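You operate a simulated robot arm through the tools that you are given. There is no shell and no other tool.

Carry out the task below with a simulated robot arm. There is one attempt and no reset: what you move stays moved.

Task
Lock the lanes off and prove them dead.
Fine: isolator off, lock bolt in; then try lane three's switch and see LOCKED on the lane display, switch it off again, and try the jog key once; nothing may move. Leave the other controls alone.

It is judged by the outcome, as a careful person would: the job done as asked, and still so three seconds after it is handed in. It fails if anything else is knocked over, pushed out of place, dropped, spilled or broken.

Robot
A 7-joint arm with a two-finger parallel gripper, fixed in place. Base frame: the origin is at the foot of the arm, x ahead of it, y to its left, z up; the work surface is at about z = 123. Lengths are in mm, angles in rad, forces in N, time in s.
With the tool pointing down near the work surface it reaches from about 280 to 680 mm from the base axis. Its first joint turns from -2.897 to 2.897 rad. Payload 2.5 kg.
The TCP is the grasp point between the finger pads, 30 mm short of the fingertips. In the tool frame z runs along the fingers and y along their closing line. Largest opening 94 mm; finger width 28, thickness 10; the body of the gripper, 50 by 96 mm, starts 55 mm behind the TCP.
Orientation is that of the tool frame in the base frame, as a unit quaternion [x, y, z, w]. With the fingers straight down and closing along the base's y, the tool's x points along the base's -x, its y along +y and its z along -z.

Tools
- The arm moves only by the tool apply_moves. Its argument "series" is one flat list of numbers, 7 for each row, row after row: the shift along the tool's x, y, z in m, then the turn, a rotation vector about the tool's x, y, z in rad, then the gripper command, from -1 (fully open) to 1 (shut), values between in proportion. In form: [tx, ty, tz, ax, ay, az, gripper, tx, ty, tz, ax, ay, az, gripper, ...]. A call has 1 to 20 rows; each row shifts and turns the commanded pose from where the row before left it, along the tool's axes as they then stand. Each row takes 0.2 s and may step no farther than 50 mm and 0.15 rad from the row before; otherwise, or with a gripper value out of range, the whole call is refused. A pose out of reach is approached as far as the arm can. The call stops where the force on the tool passes 70 N (or 10 N more than at its start, if that is more) or the arm is blocked; 0.2 s more then pass. Each finger travels about 72 mm/s and halts on what it meets, pressing with about 30 N; the grip force reading is that of the motor and also rises with nothing between the fingers. The clock runs only during rows and for 0.2 s after the last one: add rows that do not move to give the fingers time. It gives the time, the measured TCP pose, the force on the tool (base axes), the opening and the grip force at its end, in the units of the frame above (readings bear some noise), with the torque about the TCP (base axes, N m) and any sound that the robot's microphone picked up.
- Cameras (640 x 400 px; columns grow to the right, rows downward): "scene" is fixed at [50.4, 489.9, 714.7]; the picture's right is [-0.78, -0.63, 0.00], its down [-0.14, 0.17, -0.98] and it looks along [0.62, -0.76, -0.22] (base axes); focal length 214 px, centre (320, 200). "wrist" rides on the gripper at [76, 14, -102] in the tool frame; the picture's right is [-0.18, 0.98, 0.00], its down [-0.75, -0.14, -0.64] and it looks along [-0.63, -0.12, 0.77] (tool axes); focal length 243 px, centre (320, 200). There is no depth. A picture from a camera that has moved, and an enlarged one, comes with that camera's place and axes in the base frame and with its lens. The place of the scene camera against the robot may be out by one fixed shift of up to 12 mm in any direction.
- camera(camera): a new picture of that camera. It takes no simulated time.
- inspect(camera, box): a new picture of the part [left, top, right, bottom] of that camera's present view, enlarged. It takes no simulated time.
- close_job(): hands the job in; it is judged then, once.

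Places have to be worked out from the pictures, the camera data and where the tool is seen. Open the gripper and draw the arm clear of the work before you hand the job in, unless the task says otherwise.

The tools are called after "Emit:" as a command line: name --argument value ..., lists and objects as JSON in quotes. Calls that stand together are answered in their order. apply_moves: Moves the arm, as the interface text tells. Its arguments: {"type":"object","properties":{"series":{"type":"array","items":{"type":"number"}}},"required":["series"]} The other tools are called the same way: camera (camera) takes a picture; inspect (camera, box) takes an enlarged picture of a part of a camera's view; close_job () hands the job in.

At the start:

```text
clock: 0.0
position: [457.7, 32.5, 473.2]
tcp_rot: [0.0, 1.0, 0.0, -0.001]
wrist_force: [-0.2, 0.0, 0.4]
moment: [-0.05, 0.0, -0.01]
grip_width: 94.2
grip_force: 0.1
```

scene: 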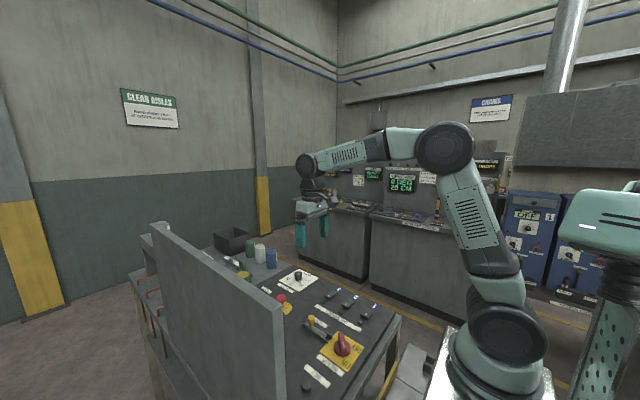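
wrist: 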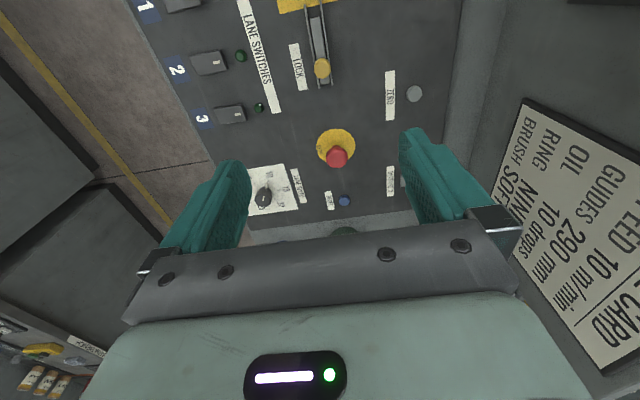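

The pictures show a control panel with an isolator rotary (red on yellow), a lock bolt on a slide, lane switches 1–3, an e-stop, a jog key and other parts. I look closer at each before moving.

Emit:
inspect --camera "scene" --box '[260, 250, 420, 400]'

Emit:
inspect --camera "wrist" --box '[120, 0, 460, 220]'

Emit:
inspect --camera "scene" --box '[320, 140, 480, 240]'

```text
2.67 times, centred on (340, 325) of scene
camera zoom: at [50.4, 489.9, 714.7], right [-0.78, -0.63, 0.0], down [-0.14, 0.17, -0.98], along [0.62, -0.76, -0.22], focal length 572 px, centre (267, -133)
```

zoom: 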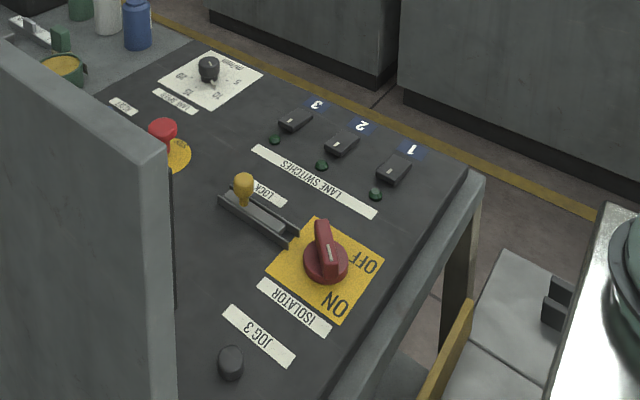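

```text
1.82 times, centred on (290, 110) of wrist
camera zoom: at [381.8, 46.1, 574.4], right [0.18, 0.98, 0.0], down [0.75, -0.14, 0.64], along [0.63, -0.12, -0.77], focal length 441 px, centre (374, 364)
```

zoom: 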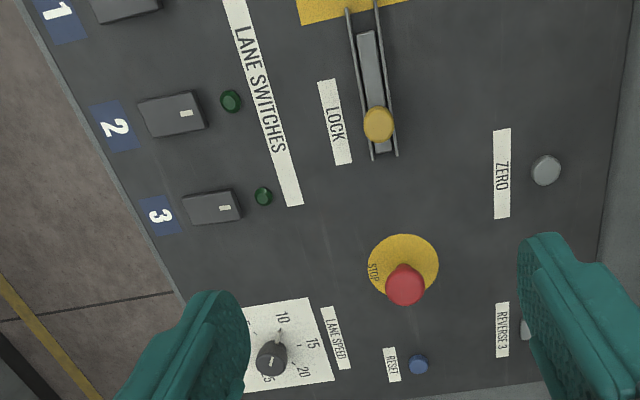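

```text
4.00 times, centred on (400, 190) of scene
camera zoom: at [50.4, 489.9, 714.7], right [-0.78, -0.63, 0.0], down [-0.14, 0.17, -0.98], along [0.62, -0.76, -0.22], focal length 858 px, centre (0, 240)
```

zoom: 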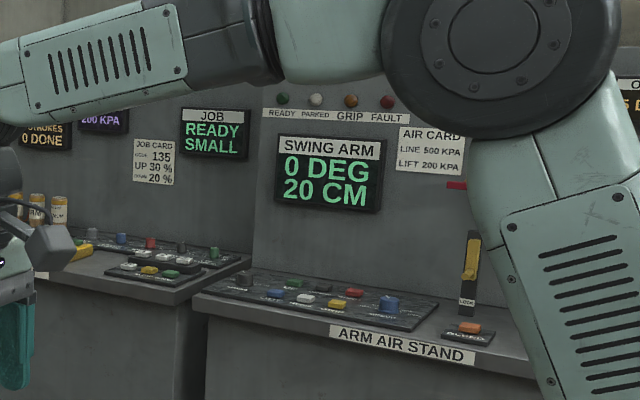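

The isolator, lock bolt, lane switches and JOG 3 key are located roughly; panel top is near z≈125, and the upright board at y≈240 probably carries the lane display. I turn the tool a quarter turn so the wrist camera looks toward +y, staying high.

Emit:
apply_moves --series '[0, 0, 0, 0, 0, -0.1428, -1, 0, 0, 0, 0, 0, -0.1428, -1, 0, 0, 0, 0, 0, -0.1428, -1, 0, 0, 0, 0, 0, -0.1428, -1, 0, 0, 0, 0, 0, -0.1428, -1, 0, 0, 0, 0, 0, -0.1428, -1, 0, 0, 0, 0, 0, -0.1428, -1, 0, 0, 0, 0, 0, -0.1428, -1, 0, 0, 0, 0, 0, -0.1428, -1, 0, 0, 0, 0, 0, -0.1428, -1, 0, 0, 0, 0, 0, -0.1428, -1, 0, 0, 0, 0, 0, 0, -1]'

Emit:
camera --camera "wrist"

Emit:
camera --camera "scene"

```text
clock: 2.6
position: [456.9, 32.6, 471.5]
tcp_rot: [0.708, -0.706, 0.001, 0.0]
wrist_force: [0.1, 0.0, -0.6]
moment: [0.01, 0.01, -0.01]
grip_width: 93.9
grip_force: 0.0
```

```text
taken
camera wrist: at [443.9, -44.8, 574.6], right [-0.98, 0.18, 0.0], down [0.14, 0.75, 0.64], along [0.12, 0.63, -0.77], focal length 243 px, centre (320, 200)
```

wrist: 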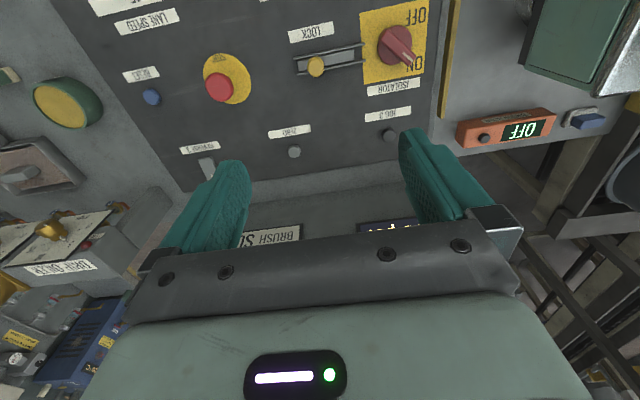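

```text
taken
```

scene: 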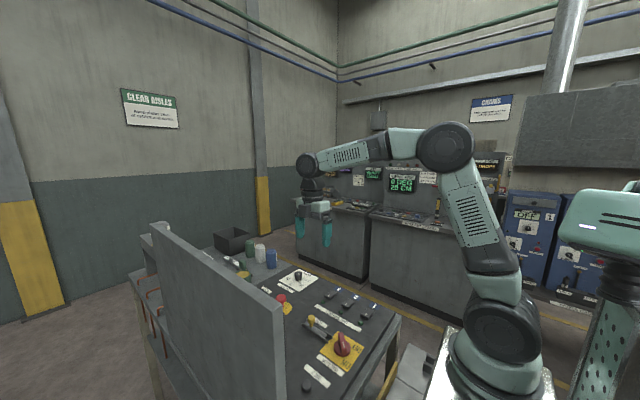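

The wrist view now shows the isolator pointing to ON, the lock bolt withdrawn, and part of a display on the board near the JOG 3 key. I enlarge these parts.

Emit:
inspect --camera "wrist" --box '[270, 0, 450, 150]'

Emit:
inspect --camera "wrist" --box '[230, 190, 440, 260]'

Emit:
inspect --camera "wrist" --box '[80, 0, 300, 160]'

```text
2.67 times, centred on (360, 75) of wrist
camera zoom: at [443.9, -44.8, 574.6], right [-0.98, 0.18, 0.0], down [0.14, 0.75, 0.64], along [0.12, 0.63, -0.77], focal length 647 px, centre (213, 533)
```

zoom: 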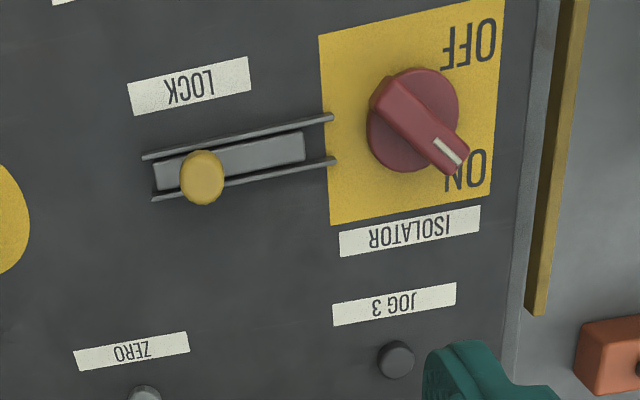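

```text
3.05 times, centred on (335, 225) of wrist
camera zoom: at [443.9, -44.8, 574.6], right [-0.98, 0.18, 0.0], down [0.14, 0.75, 0.64], along [0.12, 0.63, -0.77], focal length 739 px, centre (274, 124)
```

zoom: 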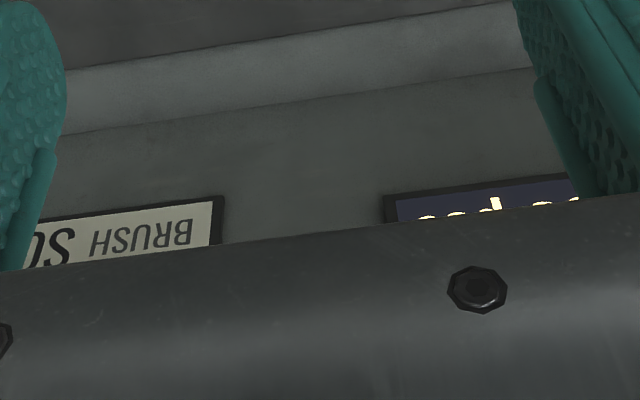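

```text
2.50 times, centred on (190, 80) of wrist
camera zoom: at [443.9, -44.8, 574.6], right [-0.98, 0.18, 0.0], down [0.14, 0.75, 0.64], along [0.12, 0.63, -0.77], focal length 606 px, centre (645, 500)
```

zoom: 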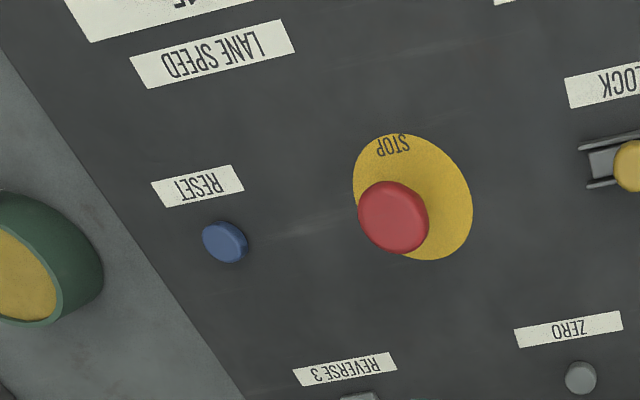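

The isolator is ON and the bolt is out, as expected at the start; the display is on the board at about (396, 230, 350). I move back a little and tilt the wrist to read it before touching anything.

Emit:
apply_moves --series '[0.011, 0.03, 0.014, 0, 0, 0, -1, 0.011, 0.03, 0.014, 0, 0, 0, -1, 0.011, 0.03, 0.014, 0, 0, 0, -1, 0, 0, 0, 0, -0.15, 0, -1, 0, 0, 0, 0, -0.15, 0, -1, 0, 0, 0, 0, -0.15, 0, -1, 0, 0, 0, 0, -0.15, 0, -1, 0, 0, 0, 0, 0, 0, -1]'

Emit:
camera --camera "wrist"

```text
clock: 4.4
position: [367.3, -0.6, 430.7]
tcp_rot: [-0.675, 0.676, 0.21, 0.21]
wrist_force: [-0.3, -0.8, -0.1]
moment: [0.03, -0.01, 0.05]
grip_width: 94.1
grip_force: 0.2
```

```text
taken
camera wrist: at [353.7, -122.0, 471.3], right [-0.98, 0.15, 0.1], down [0.14, 0.26, 0.96], along [0.12, 0.95, -0.27], focal length 243 px, centre (320, 200)
```

wrist: 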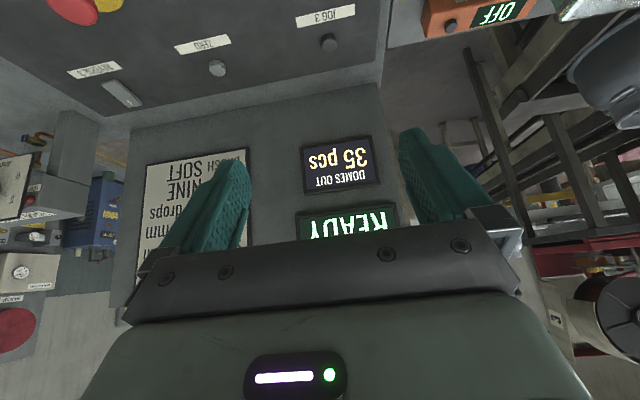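

The lane display on the board reads READY. Now I untilt, come over the isolator and turn the tool so its fingers would close across the handle bar (which lies toward ON).

Emit:
apply_moves --series '[0, 0, 0, 0, 0.15, 0, -1, 0, 0, 0, 0, 0.15, 0, -1, 0, 0, 0, 0, 0.15, 0, -1, 0, 0, 0, 0, 0.15, 0, -1, -0.00725, 0.00625, 0.0325, 0, 0, 0, -1, -0.00725, 0.00625, 0.0325, 0, 0, 0, -1, -0.00725, 0.00625, 0.0325, 0, 0, 0, -1, -0.00725, 0.00625, 0.0325, 0, 0, 0, -1, 0, 0, 0, 0, 0, 0.1418, -1, 0, 0, 0, 0, 0, 0.1418, -1, 0, 0, 0, 0, 0, 0.1418, -1, 0, 0, 0, 0, 0, 0.1418, -1, 0, 0, 0, 0, 0, 0.1418, -1, 0, 0, 0, 0, 0, 0.1418, -1]'

Emit:
apply_moves --series '[0, 0, 0, 0, 0, 0.1418, -1, 0, 0, 0, 0, 0, 0.1418, -1, 0, 0, 0, 0, 0, 0.1418, -1, 0, 0, 0, 0, 0, 0.1418, -1, 0, 0, 0, 0, 0, 0.1418, -1, 0, 0, 0, 0, 0, 0.1418, -1, 0, 0, 0, 0, 0, 0.1418, -1, 0, 0, 0, 0, 0, 0.1418, -1, 0, 0, 0, 0, 0, 0.1418, -1, 0, 0, 0, 0, 0, 0.1418, -1, 0, 0, 0, 0, 0, 0.1418, -1, 0, 0, 0, 0, 0, 0, -1]'

Emit:
camera --camera "wrist"

```text
clock: 7.4
position: [343.6, 28.8, 300.5]
tcp_rot: [-0.351, 0.936, 0.0, 0.001]
wrist_force: [0.0, -1.0, -0.3]
moment: [0.02, 0.03, 0.02]
grip_width: 93.9
grip_force: 0.0
```

```text
clock: 10.0
position: [343.3, 28.9, 299.9]
tcp_rot: [0.409, 0.913, 0.0, 0.0]
wrist_force: [0.0, 1.0, 0.4]
moment: [0.02, -0.01, -0.01]
grip_width: 93.7
grip_force: 0.1
```

```text
taken
camera wrist: at [303.1, 94.1, 402.6], right [0.86, 0.52, 0.0], down [0.4, -0.66, 0.64], along [0.33, -0.55, -0.77], focal length 243 px, centre (320, 200)
```

wrist: 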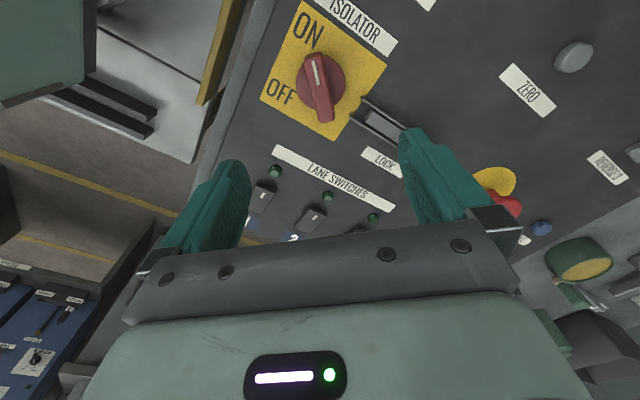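

Emit:
inspect --camera "wrist" --box '[240, 0, 420, 150]'

Emit:
inspect --camera "scene" --box '[290, 290, 390, 400]'

```text
2.67 times, centred on (330, 75) of wrist
camera zoom: at [303.1, 94.1, 402.6], right [0.86, 0.52, 0.0], down [0.4, -0.66, 0.64], along [0.33, -0.55, -0.77], focal length 647 px, centre (293, 533)
```

zoom: 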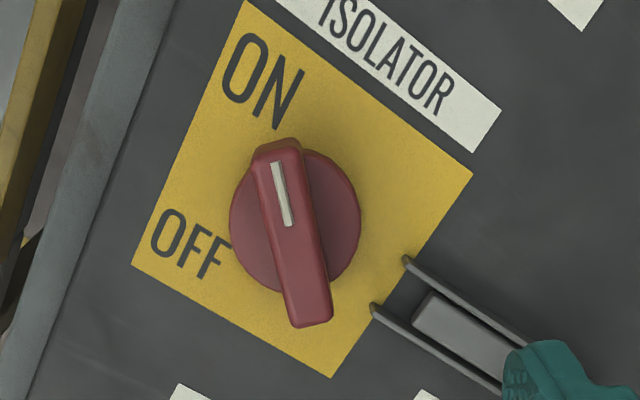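

```text
3.64 times, centred on (340, 345) of scene
camera zoom: at [50.4, 489.9, 714.7], right [-0.78, -0.63, 0.0], down [-0.14, 0.17, -0.98], along [0.62, -0.76, -0.22], focal length 780 px, centre (247, -327)
```

zoom: 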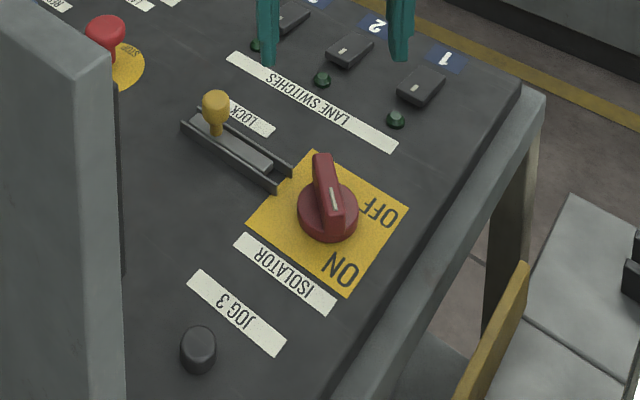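

The plate is square to the axes and centred near (340, 34); the handle bar is about 60 mm long, 17 mm wide, top near z≈155, pointing to ON at ~133°. I centre over it, narrow the fingers to about 60 mm and come down to TCP z≈200 for a check.

Emit:
apply_moves --series '[0.0067, 0.0009, 0, 0, 0, 0, -0.3, 0, 0, 0.025, 0, 0, 0, -0.3, 0, 0, 0.025, 0, 0, 0, -0.3, 0, 0, 0.025, 0, 0, 0, -0.3, 0, 0, 0.025, 0, 0, 0, -0.3, 0, 0, 0, 0, 0, 0, -0.3]'

Emit:
camera --camera "wrist"

Emit:
inspect --camera "scene" --box '[290, 290, 390, 400]'

```text
clock: 11.4
position: [339.4, 34.1, 200.2]
tcp_rot: [0.408, 0.913, 0.0, 0.0]
wrist_force: [-0.2, 0.9, 0.9]
moment: [0.02, -0.01, 0.02]
grip_width: 60.9
grip_force: 0.0
```

```text
taken
camera wrist: at [298.8, 99.5, 302.6], right [0.85, 0.52, 0.0], down [0.4, -0.65, 0.64], along [0.33, -0.55, -0.77], focal length 243 px, centre (320, 200)
```

wrist: 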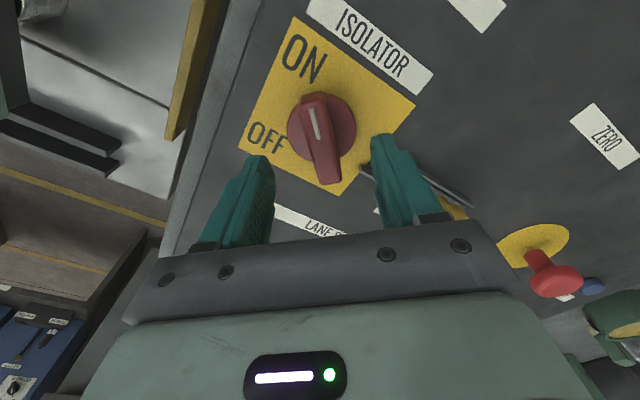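

```text
3.64 times, centred on (340, 345) of scene
camera zoom: at [50.4, 489.9, 714.7], right [-0.78, -0.63, 0.0], down [-0.14, 0.17, -0.98], along [0.62, -0.76, -0.22], focal length 780 px, centre (247, -327)
```

zoom: 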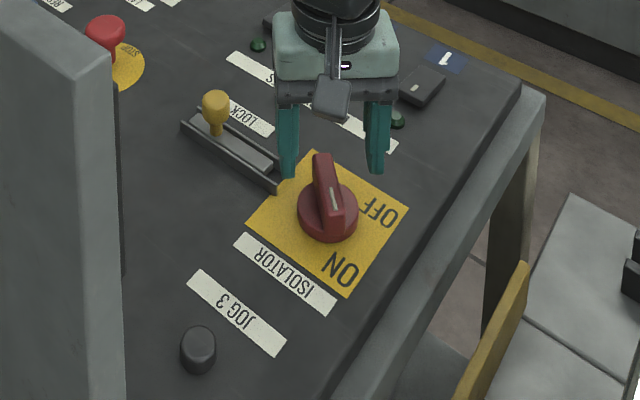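

The bar lies between the fingers; I zoom in to refine its place and height by comparing with the earlier view.

Emit:
inspect --camera "wrist" --box '[230, 60, 430, 200]'

```text
2.86 times, centred on (330, 130) of wrist
camera zoom: at [298.8, 99.5, 302.6], right [0.85, 0.52, 0.0], down [0.4, -0.65, 0.64], along [0.33, -0.55, -0.77], focal length 693 px, centre (291, 400)
```

zoom: 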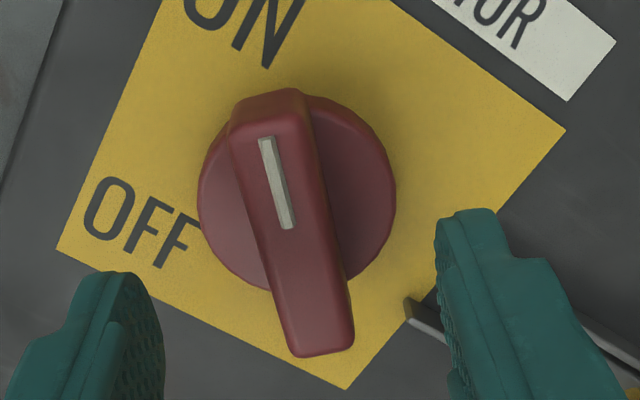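

The bar's top is at z≈156 and the axis close to (339.5, 33.5), so TCP is well centred. I go down to TCP z≈172 (tips at ~142, above the disc) and close on the bar.

Emit:
apply_moves --series '[0, 0, 0.014, 0, 0, 0, -0.3, 0, 0, 0.014, 0, 0, 0, -0.3, 0, 0, 0, 0, 0, 0, -0.3, 0, 0, 0, 0, 0, 0, 0.3, 0, 0, 0, 0, 0, 0, 1, 0, 0, 0, 0, 0, 0, 1, 0, 0, 0, 0, 0, 0, 1]'

Emit:
camera --camera "wrist"

Emit:
inspect --camera "scene" --box '[290, 290, 390, 400]'

```text
clock: 13.0
position: [339.9, 35.1, 172.5]
tcp_rot: [0.406, 0.914, 0.002, 0.002]
wrist_force: [16.2, 12.1, -14.8]
moment: [-0.07, 0.02, 1.11]
grip_width: 18.4
grip_force: 45.3
```

```text
taken
camera wrist: at [299.4, 99.9, 274.8], right [0.85, 0.52, 0.0], down [0.4, -0.65, 0.64], along [0.34, -0.55, -0.77], focal length 243 px, centre (320, 200)
```

wrist: 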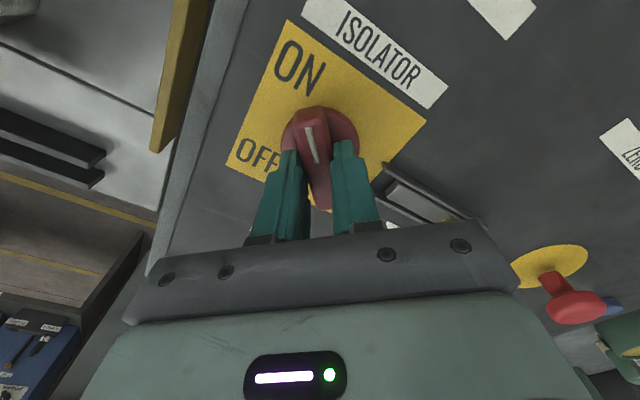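

```text
3.64 times, centred on (340, 345) of scene
camera zoom: at [50.4, 489.9, 714.7], right [-0.78, -0.63, 0.0], down [-0.14, 0.17, -0.98], along [0.62, -0.76, -0.22], focal length 780 px, centre (247, -327)
```

zoom: 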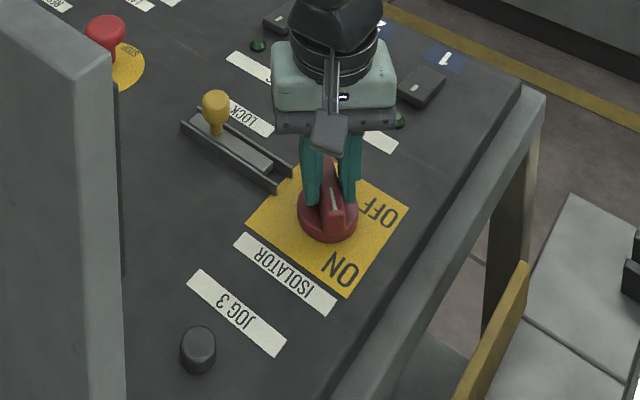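

The fingers hold the bar (18 mm), with a mild side load showing the bar ~1 mm to tool +y. I relieve that and begin turning counter-clockwise (seen from above) toward OFF, checking after a few steps.

Emit:
apply_moves --series '[0, 0.0012, 0, 0, 0, 0, 1, 0, 0, 0, 0, 0, -0.1, 1, 0, 0, 0, 0, 0, -0.1, 1, 0, 0, 0, 0, 0, -0.1, 1]'

Emit:
camera --camera "wrist"

```text
clock: 14.0
position: [339.7, 34.8, 173.3]
tcp_rot: [0.265, 0.964, 0.0, 0.001]
wrist_force: [9.6, 2.3, 16.8]
moment: [0.66, 0.94, -0.05]
grip_width: 17.8
grip_force: 44.9
```

```text
taken
camera wrist: at [282.3, 85.2, 274.8], right [0.66, 0.75, 0.0], down [0.57, -0.51, 0.64], along [0.48, -0.42, -0.77], focal length 243 px, centre (320, 200)
```

wrist: 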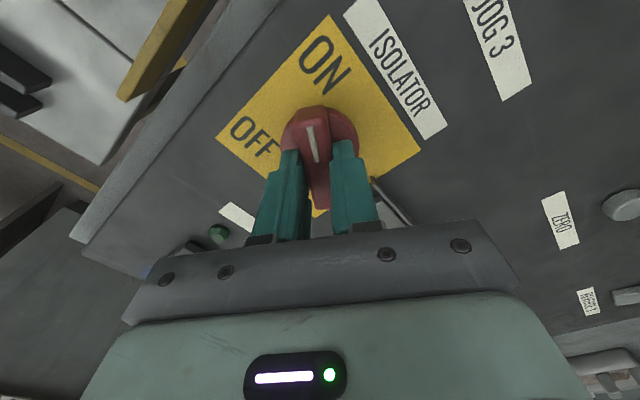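

The knob follows with little load. I continue the turn to a full quarter.

Emit:
apply_moves --series '[0, 0, 0, 0, 0, -0.106, 1, 0, 0, 0, 0, 0, -0.106, 1, 0, 0, 0, 0, 0, -0.106, 1, 0, 0, 0, 0, 0, -0.106, 1, 0, 0, 0, 0, 0, -0.106, 1, 0, 0, 0, 0, 0, -0.106, 1, 0, 0, 0, 0, 0, -0.106, 1, 0, 0, 0, 0, 0, -0.106, 1, 0, 0, 0, 0, 0, -0.106, 1]'

Emit:
camera --camera "wrist"

```text
clock: 16.0
position: [339.6, 35.5, 172.6]
tcp_rot: [-0.207, 0.978, 0.001, 0.001]
wrist_force: [2.2, -0.2, 34.4]
moment: [0.17, -0.48, 0.01]
grip_width: 17.6
grip_force: 45.0
```

```text
taken
camera wrist: at [264.9, 16.4, 274.5], right [-0.23, 0.97, 0.0], down [0.75, 0.18, 0.64], along [0.63, 0.15, -0.77], focal length 243 px, centre (320, 200)
```

wrist: 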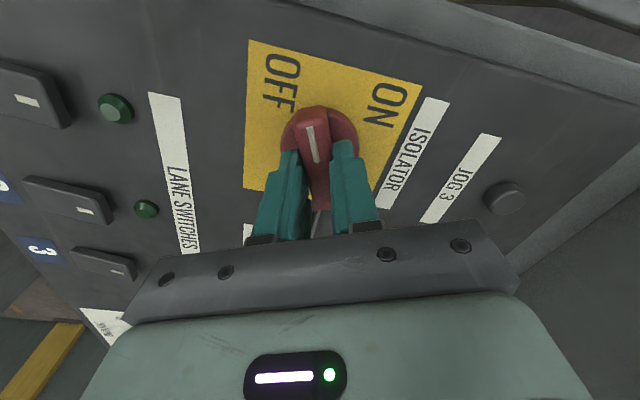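

The handle has turned ~72°, with some upward load on the tool; I ease up 1.5 mm and finish the last ~18°.

Emit:
apply_moves --series '[0, 0, -0.0015, 0, 0, 0, 1, 0, 0, 0, 0, 0, -0.1, 1, 0, 0, 0, 0, 0, -0.1, 1, 0, 0, 0, 0, 0, -0.1, 1, 0, 0, 0, 0, 0, -0.02, 1, 0, 0, 0, 0, 0, 0, 1]'

Emit:
camera --camera "wrist"

Emit:
inspect --camera "scene" --box '[290, 290, 390, 400]'

```text
clock: 17.4
position: [339.3, 34.3, 174.1]
tcp_rot: [-0.361, 0.933, 0.001, -0.001]
wrist_force: [15.4, 3.9, -38.6]
moment: [0.08, -0.45, 0.06]
grip_width: 18.1
grip_force: 45.1
```

```text
taken
camera wrist: at [274.3, -6.5, 275.5], right [-0.52, 0.85, 0.0], down [0.65, 0.4, 0.64], along [0.55, 0.34, -0.77], focal length 243 px, centre (320, 200)
```

wrist: 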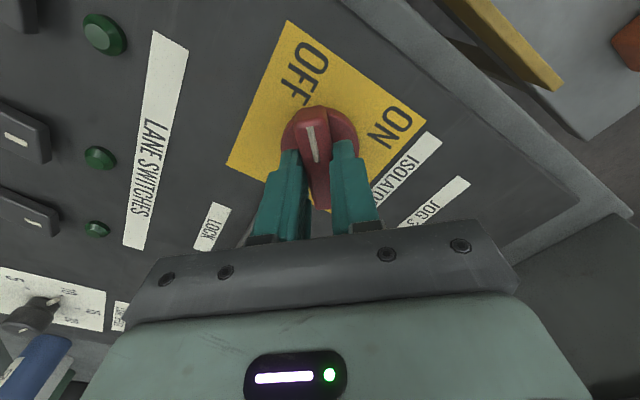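

```text
3.64 times, centred on (340, 345) of scene
camera zoom: at [50.4, 489.9, 714.7], right [-0.78, -0.63, 0.0], down [-0.14, 0.17, -0.98], along [0.62, -0.76, -0.22], focal length 780 px, centre (247, -327)
```

zoom: 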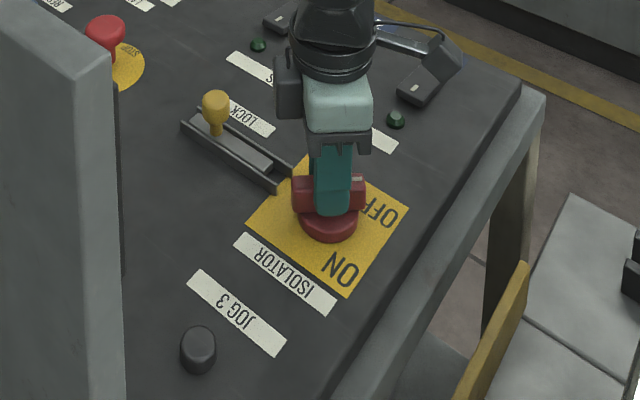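

The handle now points at OFF (tool turned 90.6°). I ease the vertical strain and nudge 0.05 rad more to feel whether it has reached its stop.

Emit:
apply_moves --series '[0, 0, 0.0008, 0, 0, -0.025, 1, 0, 0, 0, 0, 0, -0.025, 1, 0, 0, 0, 0, 0, 0, 1]'

```text
clock: 18.2
position: [339.9, 34.7, 173.0]
tcp_rot: [-0.383, 0.924, 0.0, 0.0]
wrist_force: [4.1, 6.1, 0.8]
moment: [-0.67, 0.74, 0.0]
grip_width: 18.0
grip_force: 45.3
```

The tool is now at 225°, i.e. the handle square on OFF, with no strain. I open the fingers and rise straight up to check.

Emit:
apply_moves --series '[0, 0, 0, 0, 0, 0, 0.3, 0, 0, 0, 0, 0, 0, -0.3, 0, 0, 0, 0, 0, 0, -0.3, 0, 0, -0.02, 0, 0, 0, -0.3, 0, 0, -0.03, 0, 0, 0, -0.3, 0, 0, -0.03, 0, 0, 0, -0.3, 0, 0, -0.03, 0, 0, 0, -0.3, 0, 0, 0, 0, 0, 0, -0.3]'

Emit:
camera --camera "wrist"

Emit:
inspect --camera "scene" --box '[290, 290, 390, 400]'

```text
clock: 20.0
position: [340.9, 34.3, 284.2]
tcp_rot: [-0.383, 0.924, 0.0, 0.0]
wrist_force: [-0.3, 0.5, 0.7]
moment: [-0.02, -0.03, 0.0]
grip_width: 61.2
grip_force: 0.1
```

```text
taken
camera wrist: at [277.1, -9.9, 385.3], right [-0.56, 0.83, 0.0], down [0.63, 0.43, 0.64], along [0.53, 0.36, -0.77], focal length 243 px, centre (320, 200)
```

wrist: 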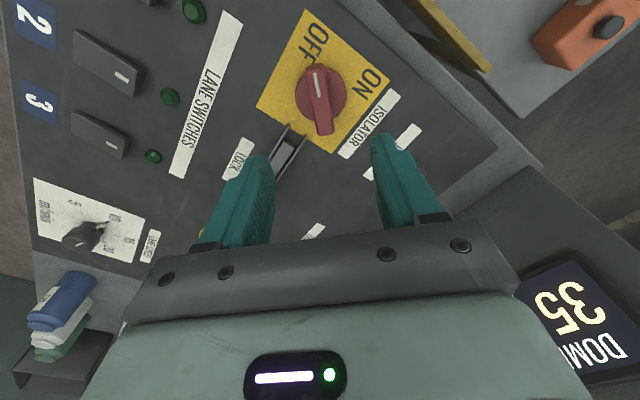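

```text
3.64 times, centred on (340, 345) of scene
camera zoom: at [50.4, 489.9, 714.7], right [-0.78, -0.63, 0.0], down [-0.14, 0.17, -0.98], along [0.62, -0.76, -0.22], focal length 780 px, centre (247, -327)
```

zoom: 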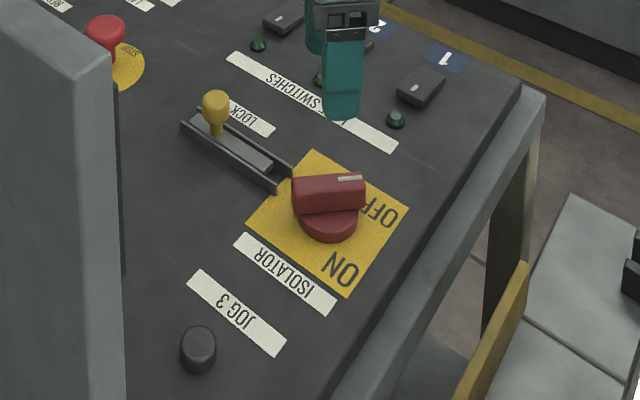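

The isolator is on OFF. Next is the lock bolt: its yellow knob is near (465, 34) with the head centre at z≈163, and it should slide toward −x into the isolator. I turn the tool so the fingers straddle the knob along x and move over it.

Emit:
apply_moves --series '[0, 0, 0, 0, 0, -0.131, -0.3, 0, 0, 0, 0, 0, -0.131, -0.3, 0, 0, 0, 0, 0, -0.131, -0.3, 0, 0, 0, 0, 0, -0.131, -0.3, 0, 0, 0, 0, 0, -0.131, -0.3, 0, 0, 0, 0, 0, -0.131, -0.3, 0, -0.031, 0.0125, 0, 0, 0, -0.3, 0, -0.031, 0.0125, 0, 0, 0, -0.3, 0, -0.031, 0.0125, 0, 0, 0, -0.3, 0, -0.031, 0.0125, 0, 0, 0, -0.3, 0, 0, 0, 0, 0, 0, -0.3]'

Emit:
camera --camera "wrist"

Emit:
inspect --camera "wrist" --box '[250, 60, 450, 200]'

```text
clock: 22.4
position: [465.8, 35.9, 232.5]
tcp_rot: [-0.707, 0.707, 0.0, 0.0]
wrist_force: [-0.4, -0.5, 0.7]
moment: [-0.01, 0.0, 0.03]
grip_width: 61.1
grip_force: 0.1
```

```text
taken
camera wrist: at [451.1, -42.2, 335.1], right [-0.98, 0.18, 0.0], down [0.14, 0.75, 0.64], along [0.12, 0.63, -0.77], focal length 243 px, centre (320, 200)
```

wrist: 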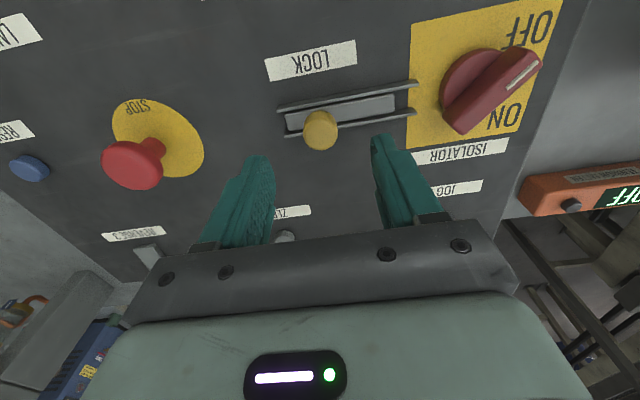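

```text
2.86 times, centred on (350, 130) of wrist
camera zoom: at [451.1, -42.2, 335.1], right [-0.98, 0.18, 0.0], down [0.14, 0.75, 0.64], along [0.12, 0.63, -0.77], focal length 693 px, centre (234, 400)
```

zoom: 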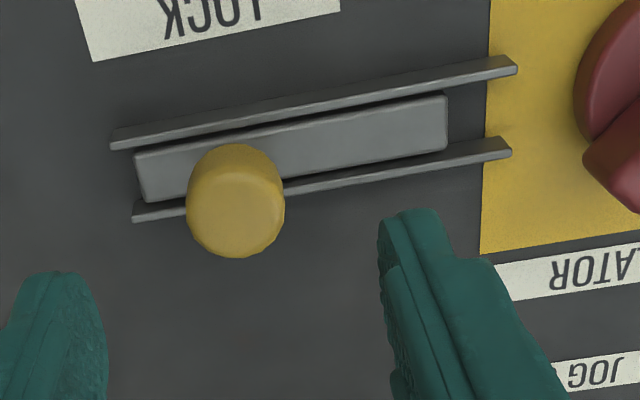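

The knob head is at about (465, 34, 163), between the fingers. I go down to TCP z≈178 and close on it.

Emit:
apply_moves --series '[0.0019, 0.0006, 0.018, 0, 0, 0, -0.3, 0, 0, 0.018, 0, 0, 0, -0.3, 0, 0, 0.018, 0, 0, 0, -0.3, 0, 0, 0, 0, 0, 0, -0.3, 0, 0, 0, 0, 0, 0, 0.2, 0, 0, 0, 0, 0, 0, 0.6, 0, 0, 0, 0, 0, 0, 0.6]'

Emit:
camera --camera "wrist"

Emit:
inspect --camera "scene" --box '[270, 280, 370, 390]'

```text
clock: 24.0
position: [464.0, 33.1, 178.0]
tcp_rot: [0.707, -0.707, 0.001, 0.0]
wrist_force: [1.8, 0.1, -4.8]
moment: [0.01, -0.07, -0.03]
grip_width: 24.8
grip_force: 44.9
```

```text
taken
camera wrist: at [449.8, -44.2, 280.9], right [-0.98, 0.18, 0.0], down [0.14, 0.75, 0.64], along [0.12, 0.63, -0.77], focal length 243 px, centre (320, 200)
```

wrist: 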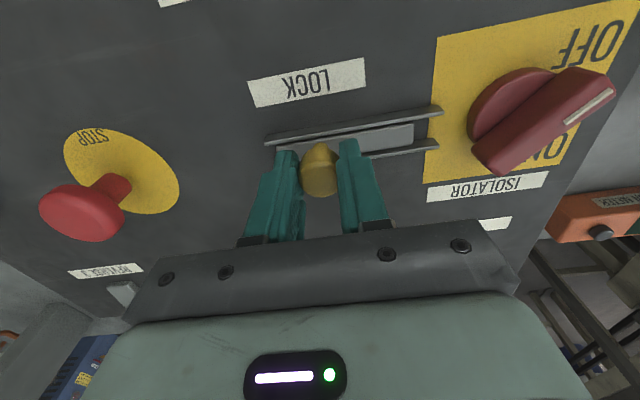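

```text
3.64 times, centred on (320, 335) of scene
camera zoom: at [50.4, 489.9, 714.7], right [-0.78, -0.63, 0.0], down [-0.14, 0.17, -0.98], along [0.62, -0.76, -0.22], focal length 780 px, centre (320, -291)
```

zoom: 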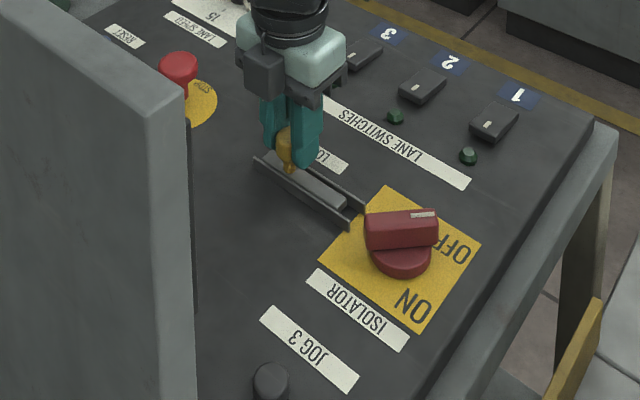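

The knob is held. I slide it toward −x in small steps, watching the force.

Emit:
apply_moves --series '[0, 0.005, 0, 0, 0, 0, 0.6, 0, 0.005, 0, 0, 0, 0, 0.6, 0, 0.005, 0, 0, 0, 0, 0.6, 0, 0.005, 0, 0, 0, 0, 0.6]'

Emit:
inspect --camera "wrist" --box '[250, 60, 500, 220]'

```text
clock: 25.0
position: [444.2, 34.0, 179.1]
tcp_rot: [0.708, -0.707, 0.0, 0.0]
wrist_force: [0.6, 0.4, -3.2]
moment: [-0.2, -0.01, 0.02]
grip_width: 24.5
grip_force: 44.9
```

```text
2.50 times, centred on (375, 140) of wrist
camera zoom: at [429.9, -44.2, 280.9], right [-0.98, 0.18, 0.0], down [0.14, 0.75, 0.64], along [0.12, 0.63, -0.77], focal length 606 px, centre (182, 350)
```

zoom: 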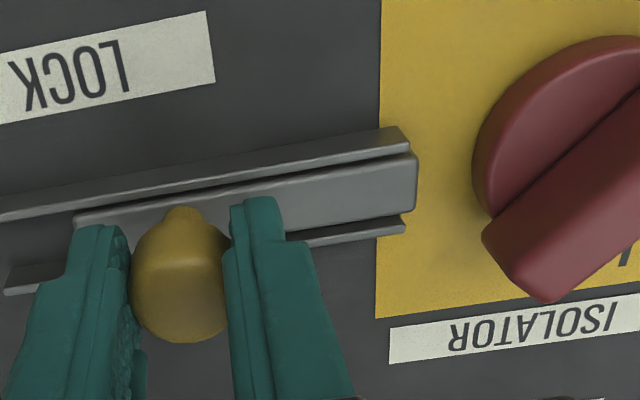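

The bolt slides freely and its end is just past the rails. I continue until it seats.

Emit:
apply_moves --series '[0, 0.004, 0, 0, 0, 0, 0.6, 0, 0.004, 0, 0, 0, 0, 0.6, 0, 0.004, 0, 0, 0, 0, 0.6]'

Emit:
inspect --camera "wrist" --box '[250, 60, 500, 220]'

```text
clock: 25.8
position: [435.0, 33.2, 179.1]
tcp_rot: [-0.707, 0.707, -0.002, 0.005]
wrist_force: [38.0, 1.6, -34.2]
moment: [-0.06, -0.68, 0.0]
grip_width: 24.6
grip_force: 44.8
```

```text
2.50 times, centred on (375, 140) of wrist
camera zoom: at [420.3, -44.5, 280.7], right [-0.98, 0.18, -0.01], down [0.13, 0.75, 0.65], along [0.13, 0.63, -0.76], focal length 606 px, centre (182, 350)
```

zoom: 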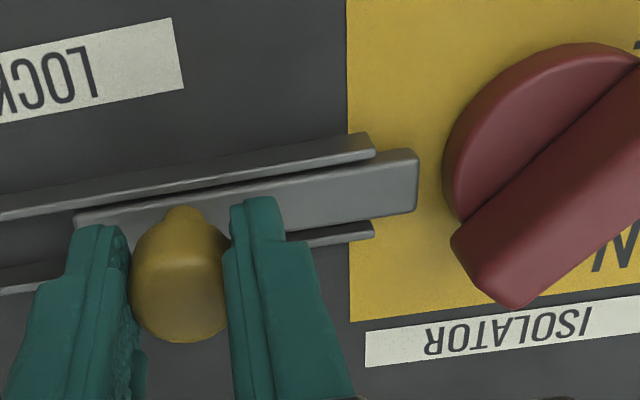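

The slide met firm resistance at x≈435 (30 mm of travel, 38 N), which looks like its end stop. I push just 1 mm more to confirm that it no longer moves, then look at the reading.

Emit:
apply_moves --series '[0, 0.001, 0, 0, 0, 0, 0.6, 0, 0, 0, 0, 0, 0, 0.6]'

Emit:
inspect --camera "scene" --box '[270, 280, 370, 390]'

```text
clock: 26.4
position: [433.4, 32.8, 179.2]
tcp_rot: [-0.706, 0.708, -0.003, 0.005]
wrist_force: [47.3, -5.9, -36.5]
moment: [-0.26, -0.86, -0.09]
grip_width: 24.5
grip_force: 44.5
```

```text
3.64 times, centred on (320, 335) of scene
camera zoom: at [50.4, 489.9, 714.7], right [-0.78, -0.63, 0.0], down [-0.14, 0.17, -0.98], along [0.62, -0.76, -0.22], focal length 780 px, centre (320, -291)
```

zoom: 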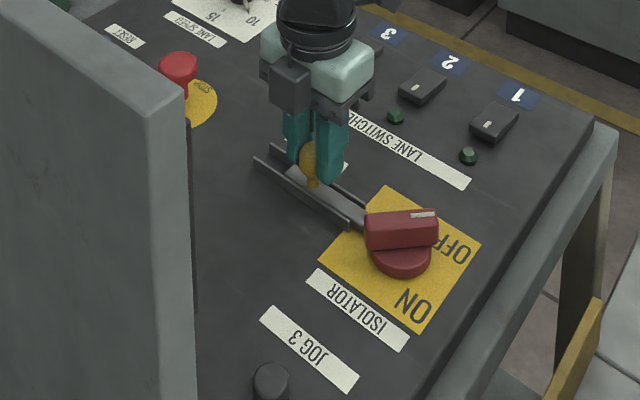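

It is hard against its stop, so the bolt is home. I relax the push, open the fingers and rise to inspect it.

Emit:
apply_moves --series '[0, -0.0025, 0, 0, 0, 0, 0.6, 0, 0, 0, 0, 0, 0, 0.2, 0, 0, 0, 0, 0, 0, -0.1, 0, 0, 0, 0, 0, 0, -0.1, 0, 0, -0.02, 0, 0, 0, -0.1, 0, 0, -0.03, 0, 0, 0, -0.1, 0, 0, -0.03, 0, 0, 0, -0.1, 0, 0, -0.03, 0, 0, 0, -0.1, 0, 0, 0, 0, 0, 0, -0.1]'

Emit:
camera --camera "wrist"

Emit:
inspect --camera "wrist" --box '[260, 30, 500, 180]'

Emit:
inspect --camera "scene" --box '[270, 280, 370, 390]'

```text
clock: 28.4
position: [432.2, 31.4, 289.1]
tcp_rot: [0.707, -0.707, -0.001, 0.0]
wrist_force: [-0.9, 0.2, 0.6]
moment: [-0.02, 0.01, -0.01]
grip_width: 51.7
grip_force: 0.1
```

```text
taken
camera wrist: at [418.8, -44.8, 391.0], right [-0.98, 0.18, 0.0], down [0.14, 0.75, 0.64], along [0.12, 0.63, -0.77], focal length 243 px, centre (320, 200)
```

wrist: 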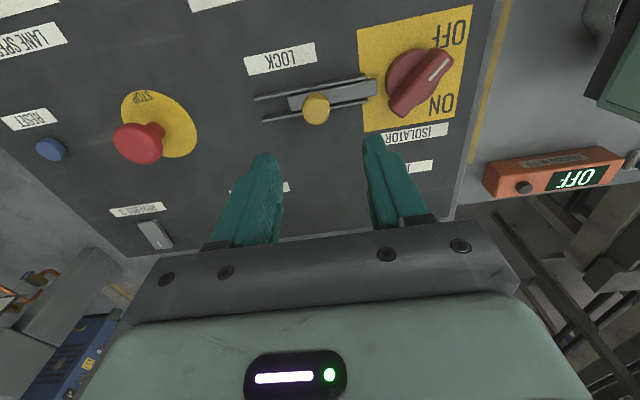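

```text
2.67 times, centred on (380, 105) of wrist
camera zoom: at [418.8, -44.8, 391.0], right [-0.98, 0.18, 0.0], down [0.14, 0.75, 0.64], along [0.12, 0.63, -0.77], focal length 647 px, centre (160, 453)
```

zoom: 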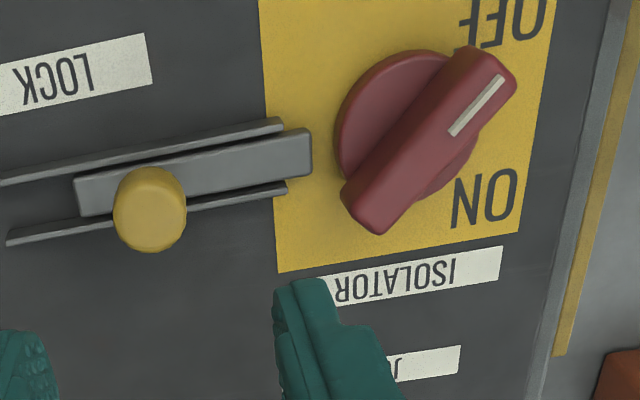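

```text
3.64 times, centred on (320, 335) of scene
camera zoom: at [50.4, 489.9, 714.7], right [-0.78, -0.63, 0.0], down [-0.14, 0.17, -0.98], along [0.62, -0.76, -0.22], focal length 780 px, centre (320, -291)
```

zoom: 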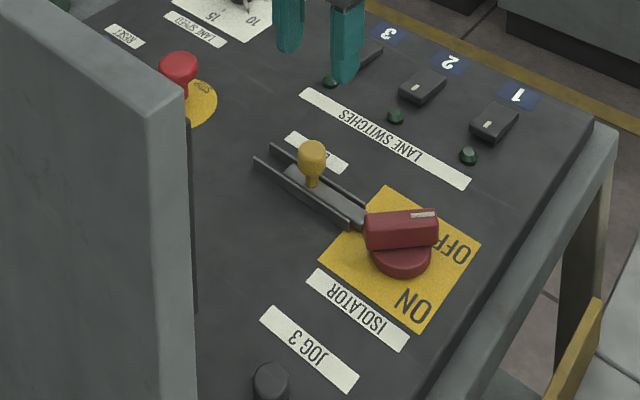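

The handle is square at OFF (225°) and the bolt has moved ~29 mm to its stop beside the knob. I go up to a viewing pose and read the lane display.

Emit:
apply_moves --series '[0.0052, 0.0153, -0.0402, 0, 0, 0, -0.1, 0.0052, 0.0153, -0.0402, 0, 0, 0, -0.1, 0.0052, 0.0153, -0.0402, 0, 0, 0, -0.1, 0.0052, 0.0153, -0.0402, 0, 0, 0, -0.1, 0.0052, 0.0153, -0.0402, 0, 0, 0, -0.1, 0.0052, 0.0153, -0.0402, 0, 0, 0, -0.1, 0, 0, 0, 0, -0.15, 0, -1, 0, 0, 0, 0, -0.15, 0, -1, 0, 0, 0, 0, -0.15, 0, -1, 0, 0, 0, 0, -0.15, 0, -1, 0, 0, 0, 0, -0.15, 0, -1, 0, 0, 0, 0, 0, 0, -1]'

Emit:
camera --camera "wrist"

```text
clock: 31.0
position: [341.5, 2.0, 530.3]
tcp_rot: [0.658, -0.657, -0.26, -0.26]
wrist_force: [-1.5, -0.1, -0.5]
moment: [0.0, 0.02, 0.0]
grip_width: 93.9
grip_force: 0.1
```

```text
taken
camera wrist: at [327.0, -124.9, 552.7], right [-0.98, 0.13, 0.13], down [0.14, 0.11, 0.98], along [0.12, 0.98, -0.13], focal length 243 px, centre (320, 200)
```

wrist: 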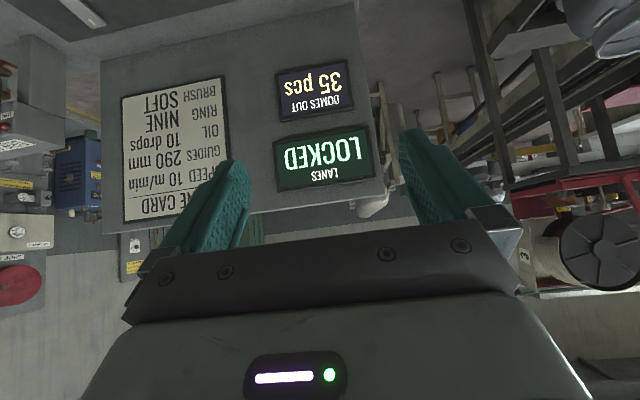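

The lane display now reads LANES: LOCKED. Next I untilt and go to a viewing position over lane 3's switch to see how it works.

Emit:
apply_moves --series '[0, 0, 0, 0, 0.15, 0, -1, 0, 0, 0, 0, 0.15, 0, -1, 0, 0, 0, 0, 0.15, 0, -1, 0, 0, 0, 0, 0.15, 0, -1, 0, 0, 0, 0, 0.15, 0, -1, 0.0214, -0.025, 0.0329, 0, 0, 0, -1, 0.0214, -0.025, 0.0329, 0, 0, 0, -1, 0.0214, -0.025, 0.0329, 0, 0, 0, -1, 0.0214, -0.025, 0.0329, 0, 0, 0, -1, 0.0214, -0.025, 0.0329, 0, 0, 0, -1, 0.0214, -0.025, 0.0329, 0, 0, 0, -1, 0.0214, -0.025, 0.0329, 0, 0, 0, -1, 0, 0, 0, 0, 0, 0, -1]'

Emit:
camera --camera "wrist"

Emit:
inspect --camera "wrist" --box '[230, 60, 430, 200]'

Emit:
inspect --camera "scene" --box '[300, 270, 400, 350]'

```text
clock: 33.8
position: [514.7, -147.9, 301.9]
tcp_rot: [0.707, -0.707, 0.0, 0.0]
wrist_force: [-0.6, 0.0, -0.4]
moment: [0.03, 0.0, -0.01]
grip_width: 94.0
grip_force: 0.0
```

```text
taken
camera wrist: at [501.9, -225.1, 403.0], right [-0.98, 0.18, 0.0], down [0.14, 0.75, 0.64], along [0.12, 0.63, -0.77], focal length 243 px, centre (320, 200)
```

wrist: 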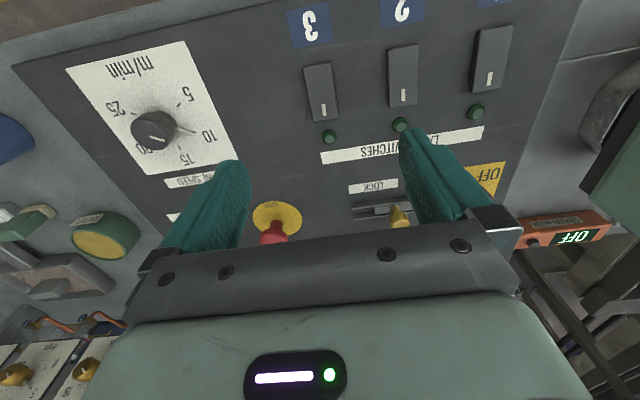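

```text
2.86 times, centred on (330, 130) of wrist
camera zoom: at [501.9, -225.1, 403.0], right [-0.98, 0.18, 0.0], down [0.14, 0.75, 0.64], along [0.12, 0.63, -0.77], focal length 693 px, centre (291, 400)
```

zoom: 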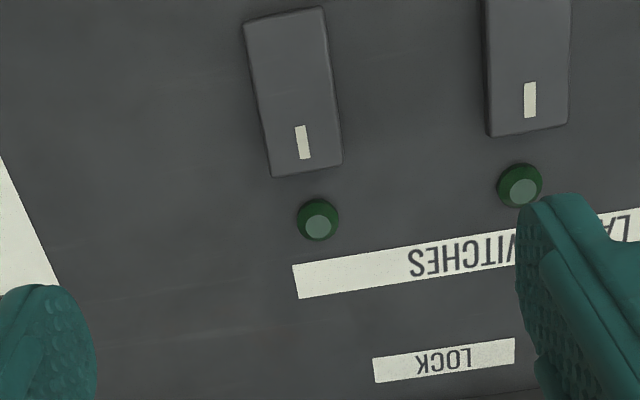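

```text
5.00 times, centred on (350, 310) of scene
camera zoom: at [50.4, 489.9, 714.7], right [-0.78, -0.63, 0.0], down [-0.14, 0.17, -0.98], along [0.62, -0.76, -0.22], focal length 1072 px, centre (170, -350)
```

zoom: 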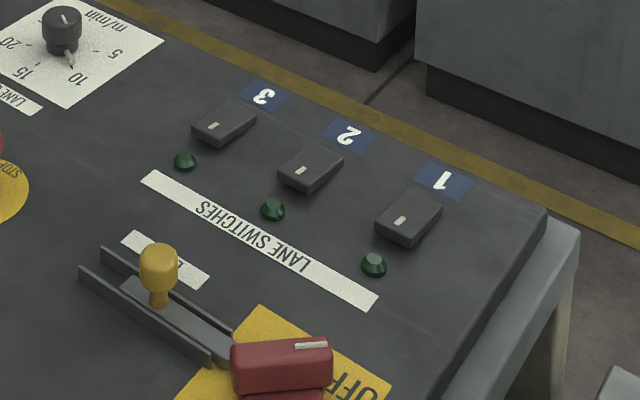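

Lane 3's rocker is about 28 × 52 mm, centred at (515, −148), with its "I" (on) end at +y raised, i.e. off. I turn the tool back to its starting yaw, close the fingers and come over the "I" end at about y = −128.

Emit:
apply_moves --series '[0, 0, 0, 0, 0, 0.1428, 1, 0, 0, 0, 0, 0, 0.1428, 1, 0, 0, 0, 0, 0, 0.1428, 1, 0, 0, 0, 0, 0, 0.1428, 1, 0, 0, 0, 0, 0, 0.1428, 1, 0, 0, 0, 0, 0, 0.1428, 1, 0, 0, 0, 0, 0, 0.1428, 1, 0, 0, 0, 0, 0, 0.1428, 1, 0, 0, 0, 0, 0, 0.1428, 1, 0, 0, 0, 0, 0, 0.1428, 1, 0, 0, 0, 0, 0, 0.1428, 1, 0, 0.0067, 0.033, 0, 0, 0, 1, 0, 0.0067, 0.033, 0, 0, 0, 1, 0, 0.0067, 0.033, 0, 0, 0, 1, 0, 0, 0, 0, 0, 0, 1]'

Emit:
camera --camera "wrist"

Emit:
inspect --camera "scene" --box '[290, 250, 370, 310]'

```text
clock: 37.0
position: [517.2, -128.6, 200.9]
tcp_rot: [0.0, 1.0, 0.0, 0.0]
wrist_force: [0.0, -0.5, 0.4]
moment: [-0.03, -0.03, 0.0]
grip_width: 0.0
grip_force: 29.6
```

```text
taken
camera wrist: at [440.5, -114.7, 303.4], right [0.18, 0.98, 0.0], down [0.75, -0.14, 0.64], along [0.63, -0.12, -0.77], focal length 243 px, centre (320, 200)
```

wrist: 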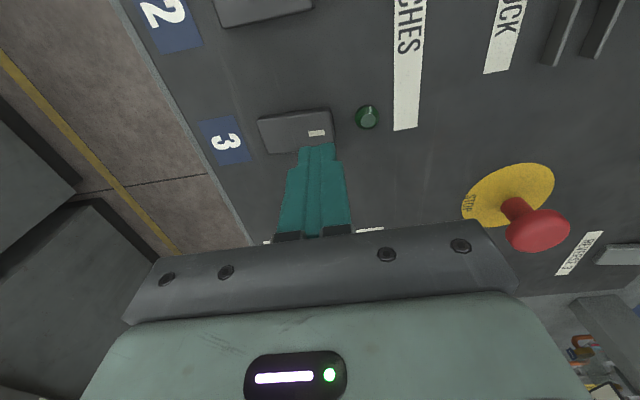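

```text
6.67 times, centred on (330, 280) of scene
camera zoom: at [50.4, 489.9, 714.7], right [-0.78, -0.63, 0.0], down [-0.14, 0.17, -0.98], along [0.62, -0.76, -0.22], focal length 1430 px, centre (253, -333)
```

zoom: 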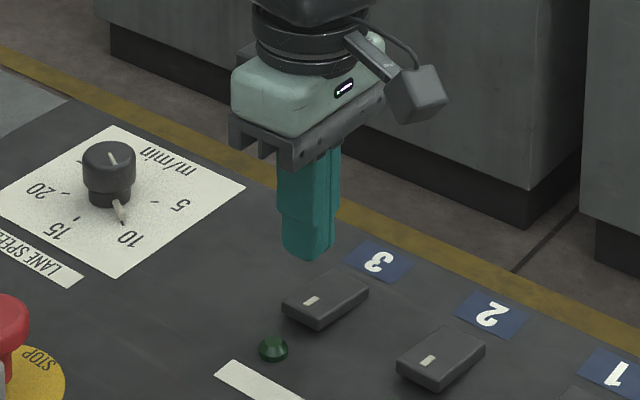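

The mark end is at about (515, −132, 136) and the closed tips are right above it at z≈171. I descend to just above it, then press in small steps.

Emit:
apply_moves --series '[0.001, 0, 0.0125, 0, 0, 0, 1, 0.001, 0, 0.0125, 0, 0, 0, 1, 0, 0, 0.003, 0, 0, 0, 1, 0, 0, 0, 0, 0, 0, 1]'

Emit:
inspect --camera "wrist" --box '[220, 60, 420, 200]'

Emit:
inspect --camera "scene" --box '[290, 250, 370, 310]'

```text
clock: 38.0
position: [514.1, -127.4, 173.4]
tcp_rot: [0.0, 1.0, 0.001, 0.0]
wrist_force: [-0.2, -0.2, 0.6]
moment: [-0.02, -0.02, 0.02]
grip_width: 0.0
grip_force: 30.1
```

```text
2.86 times, centred on (320, 130) of wrist
camera zoom: at [438.4, -114.9, 274.9], right [0.18, 0.98, 0.0], down [0.75, -0.14, 0.64], along [0.63, -0.12, -0.77], focal length 693 px, centre (320, 400)
```

zoom: 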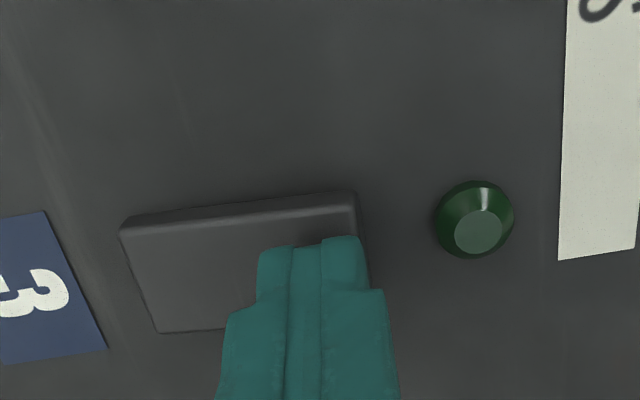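

```text
6.67 times, centred on (330, 280) of scene
camera zoom: at [50.4, 489.9, 714.7], right [-0.78, -0.63, 0.0], down [-0.14, 0.17, -0.98], along [0.62, -0.76, -0.22], focal length 1430 px, centre (253, -333)
```

zoom: 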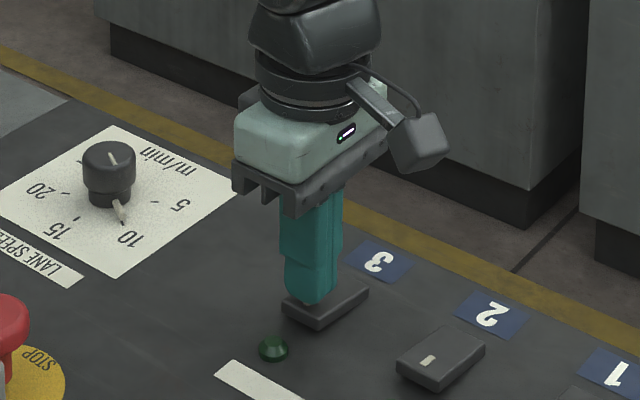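

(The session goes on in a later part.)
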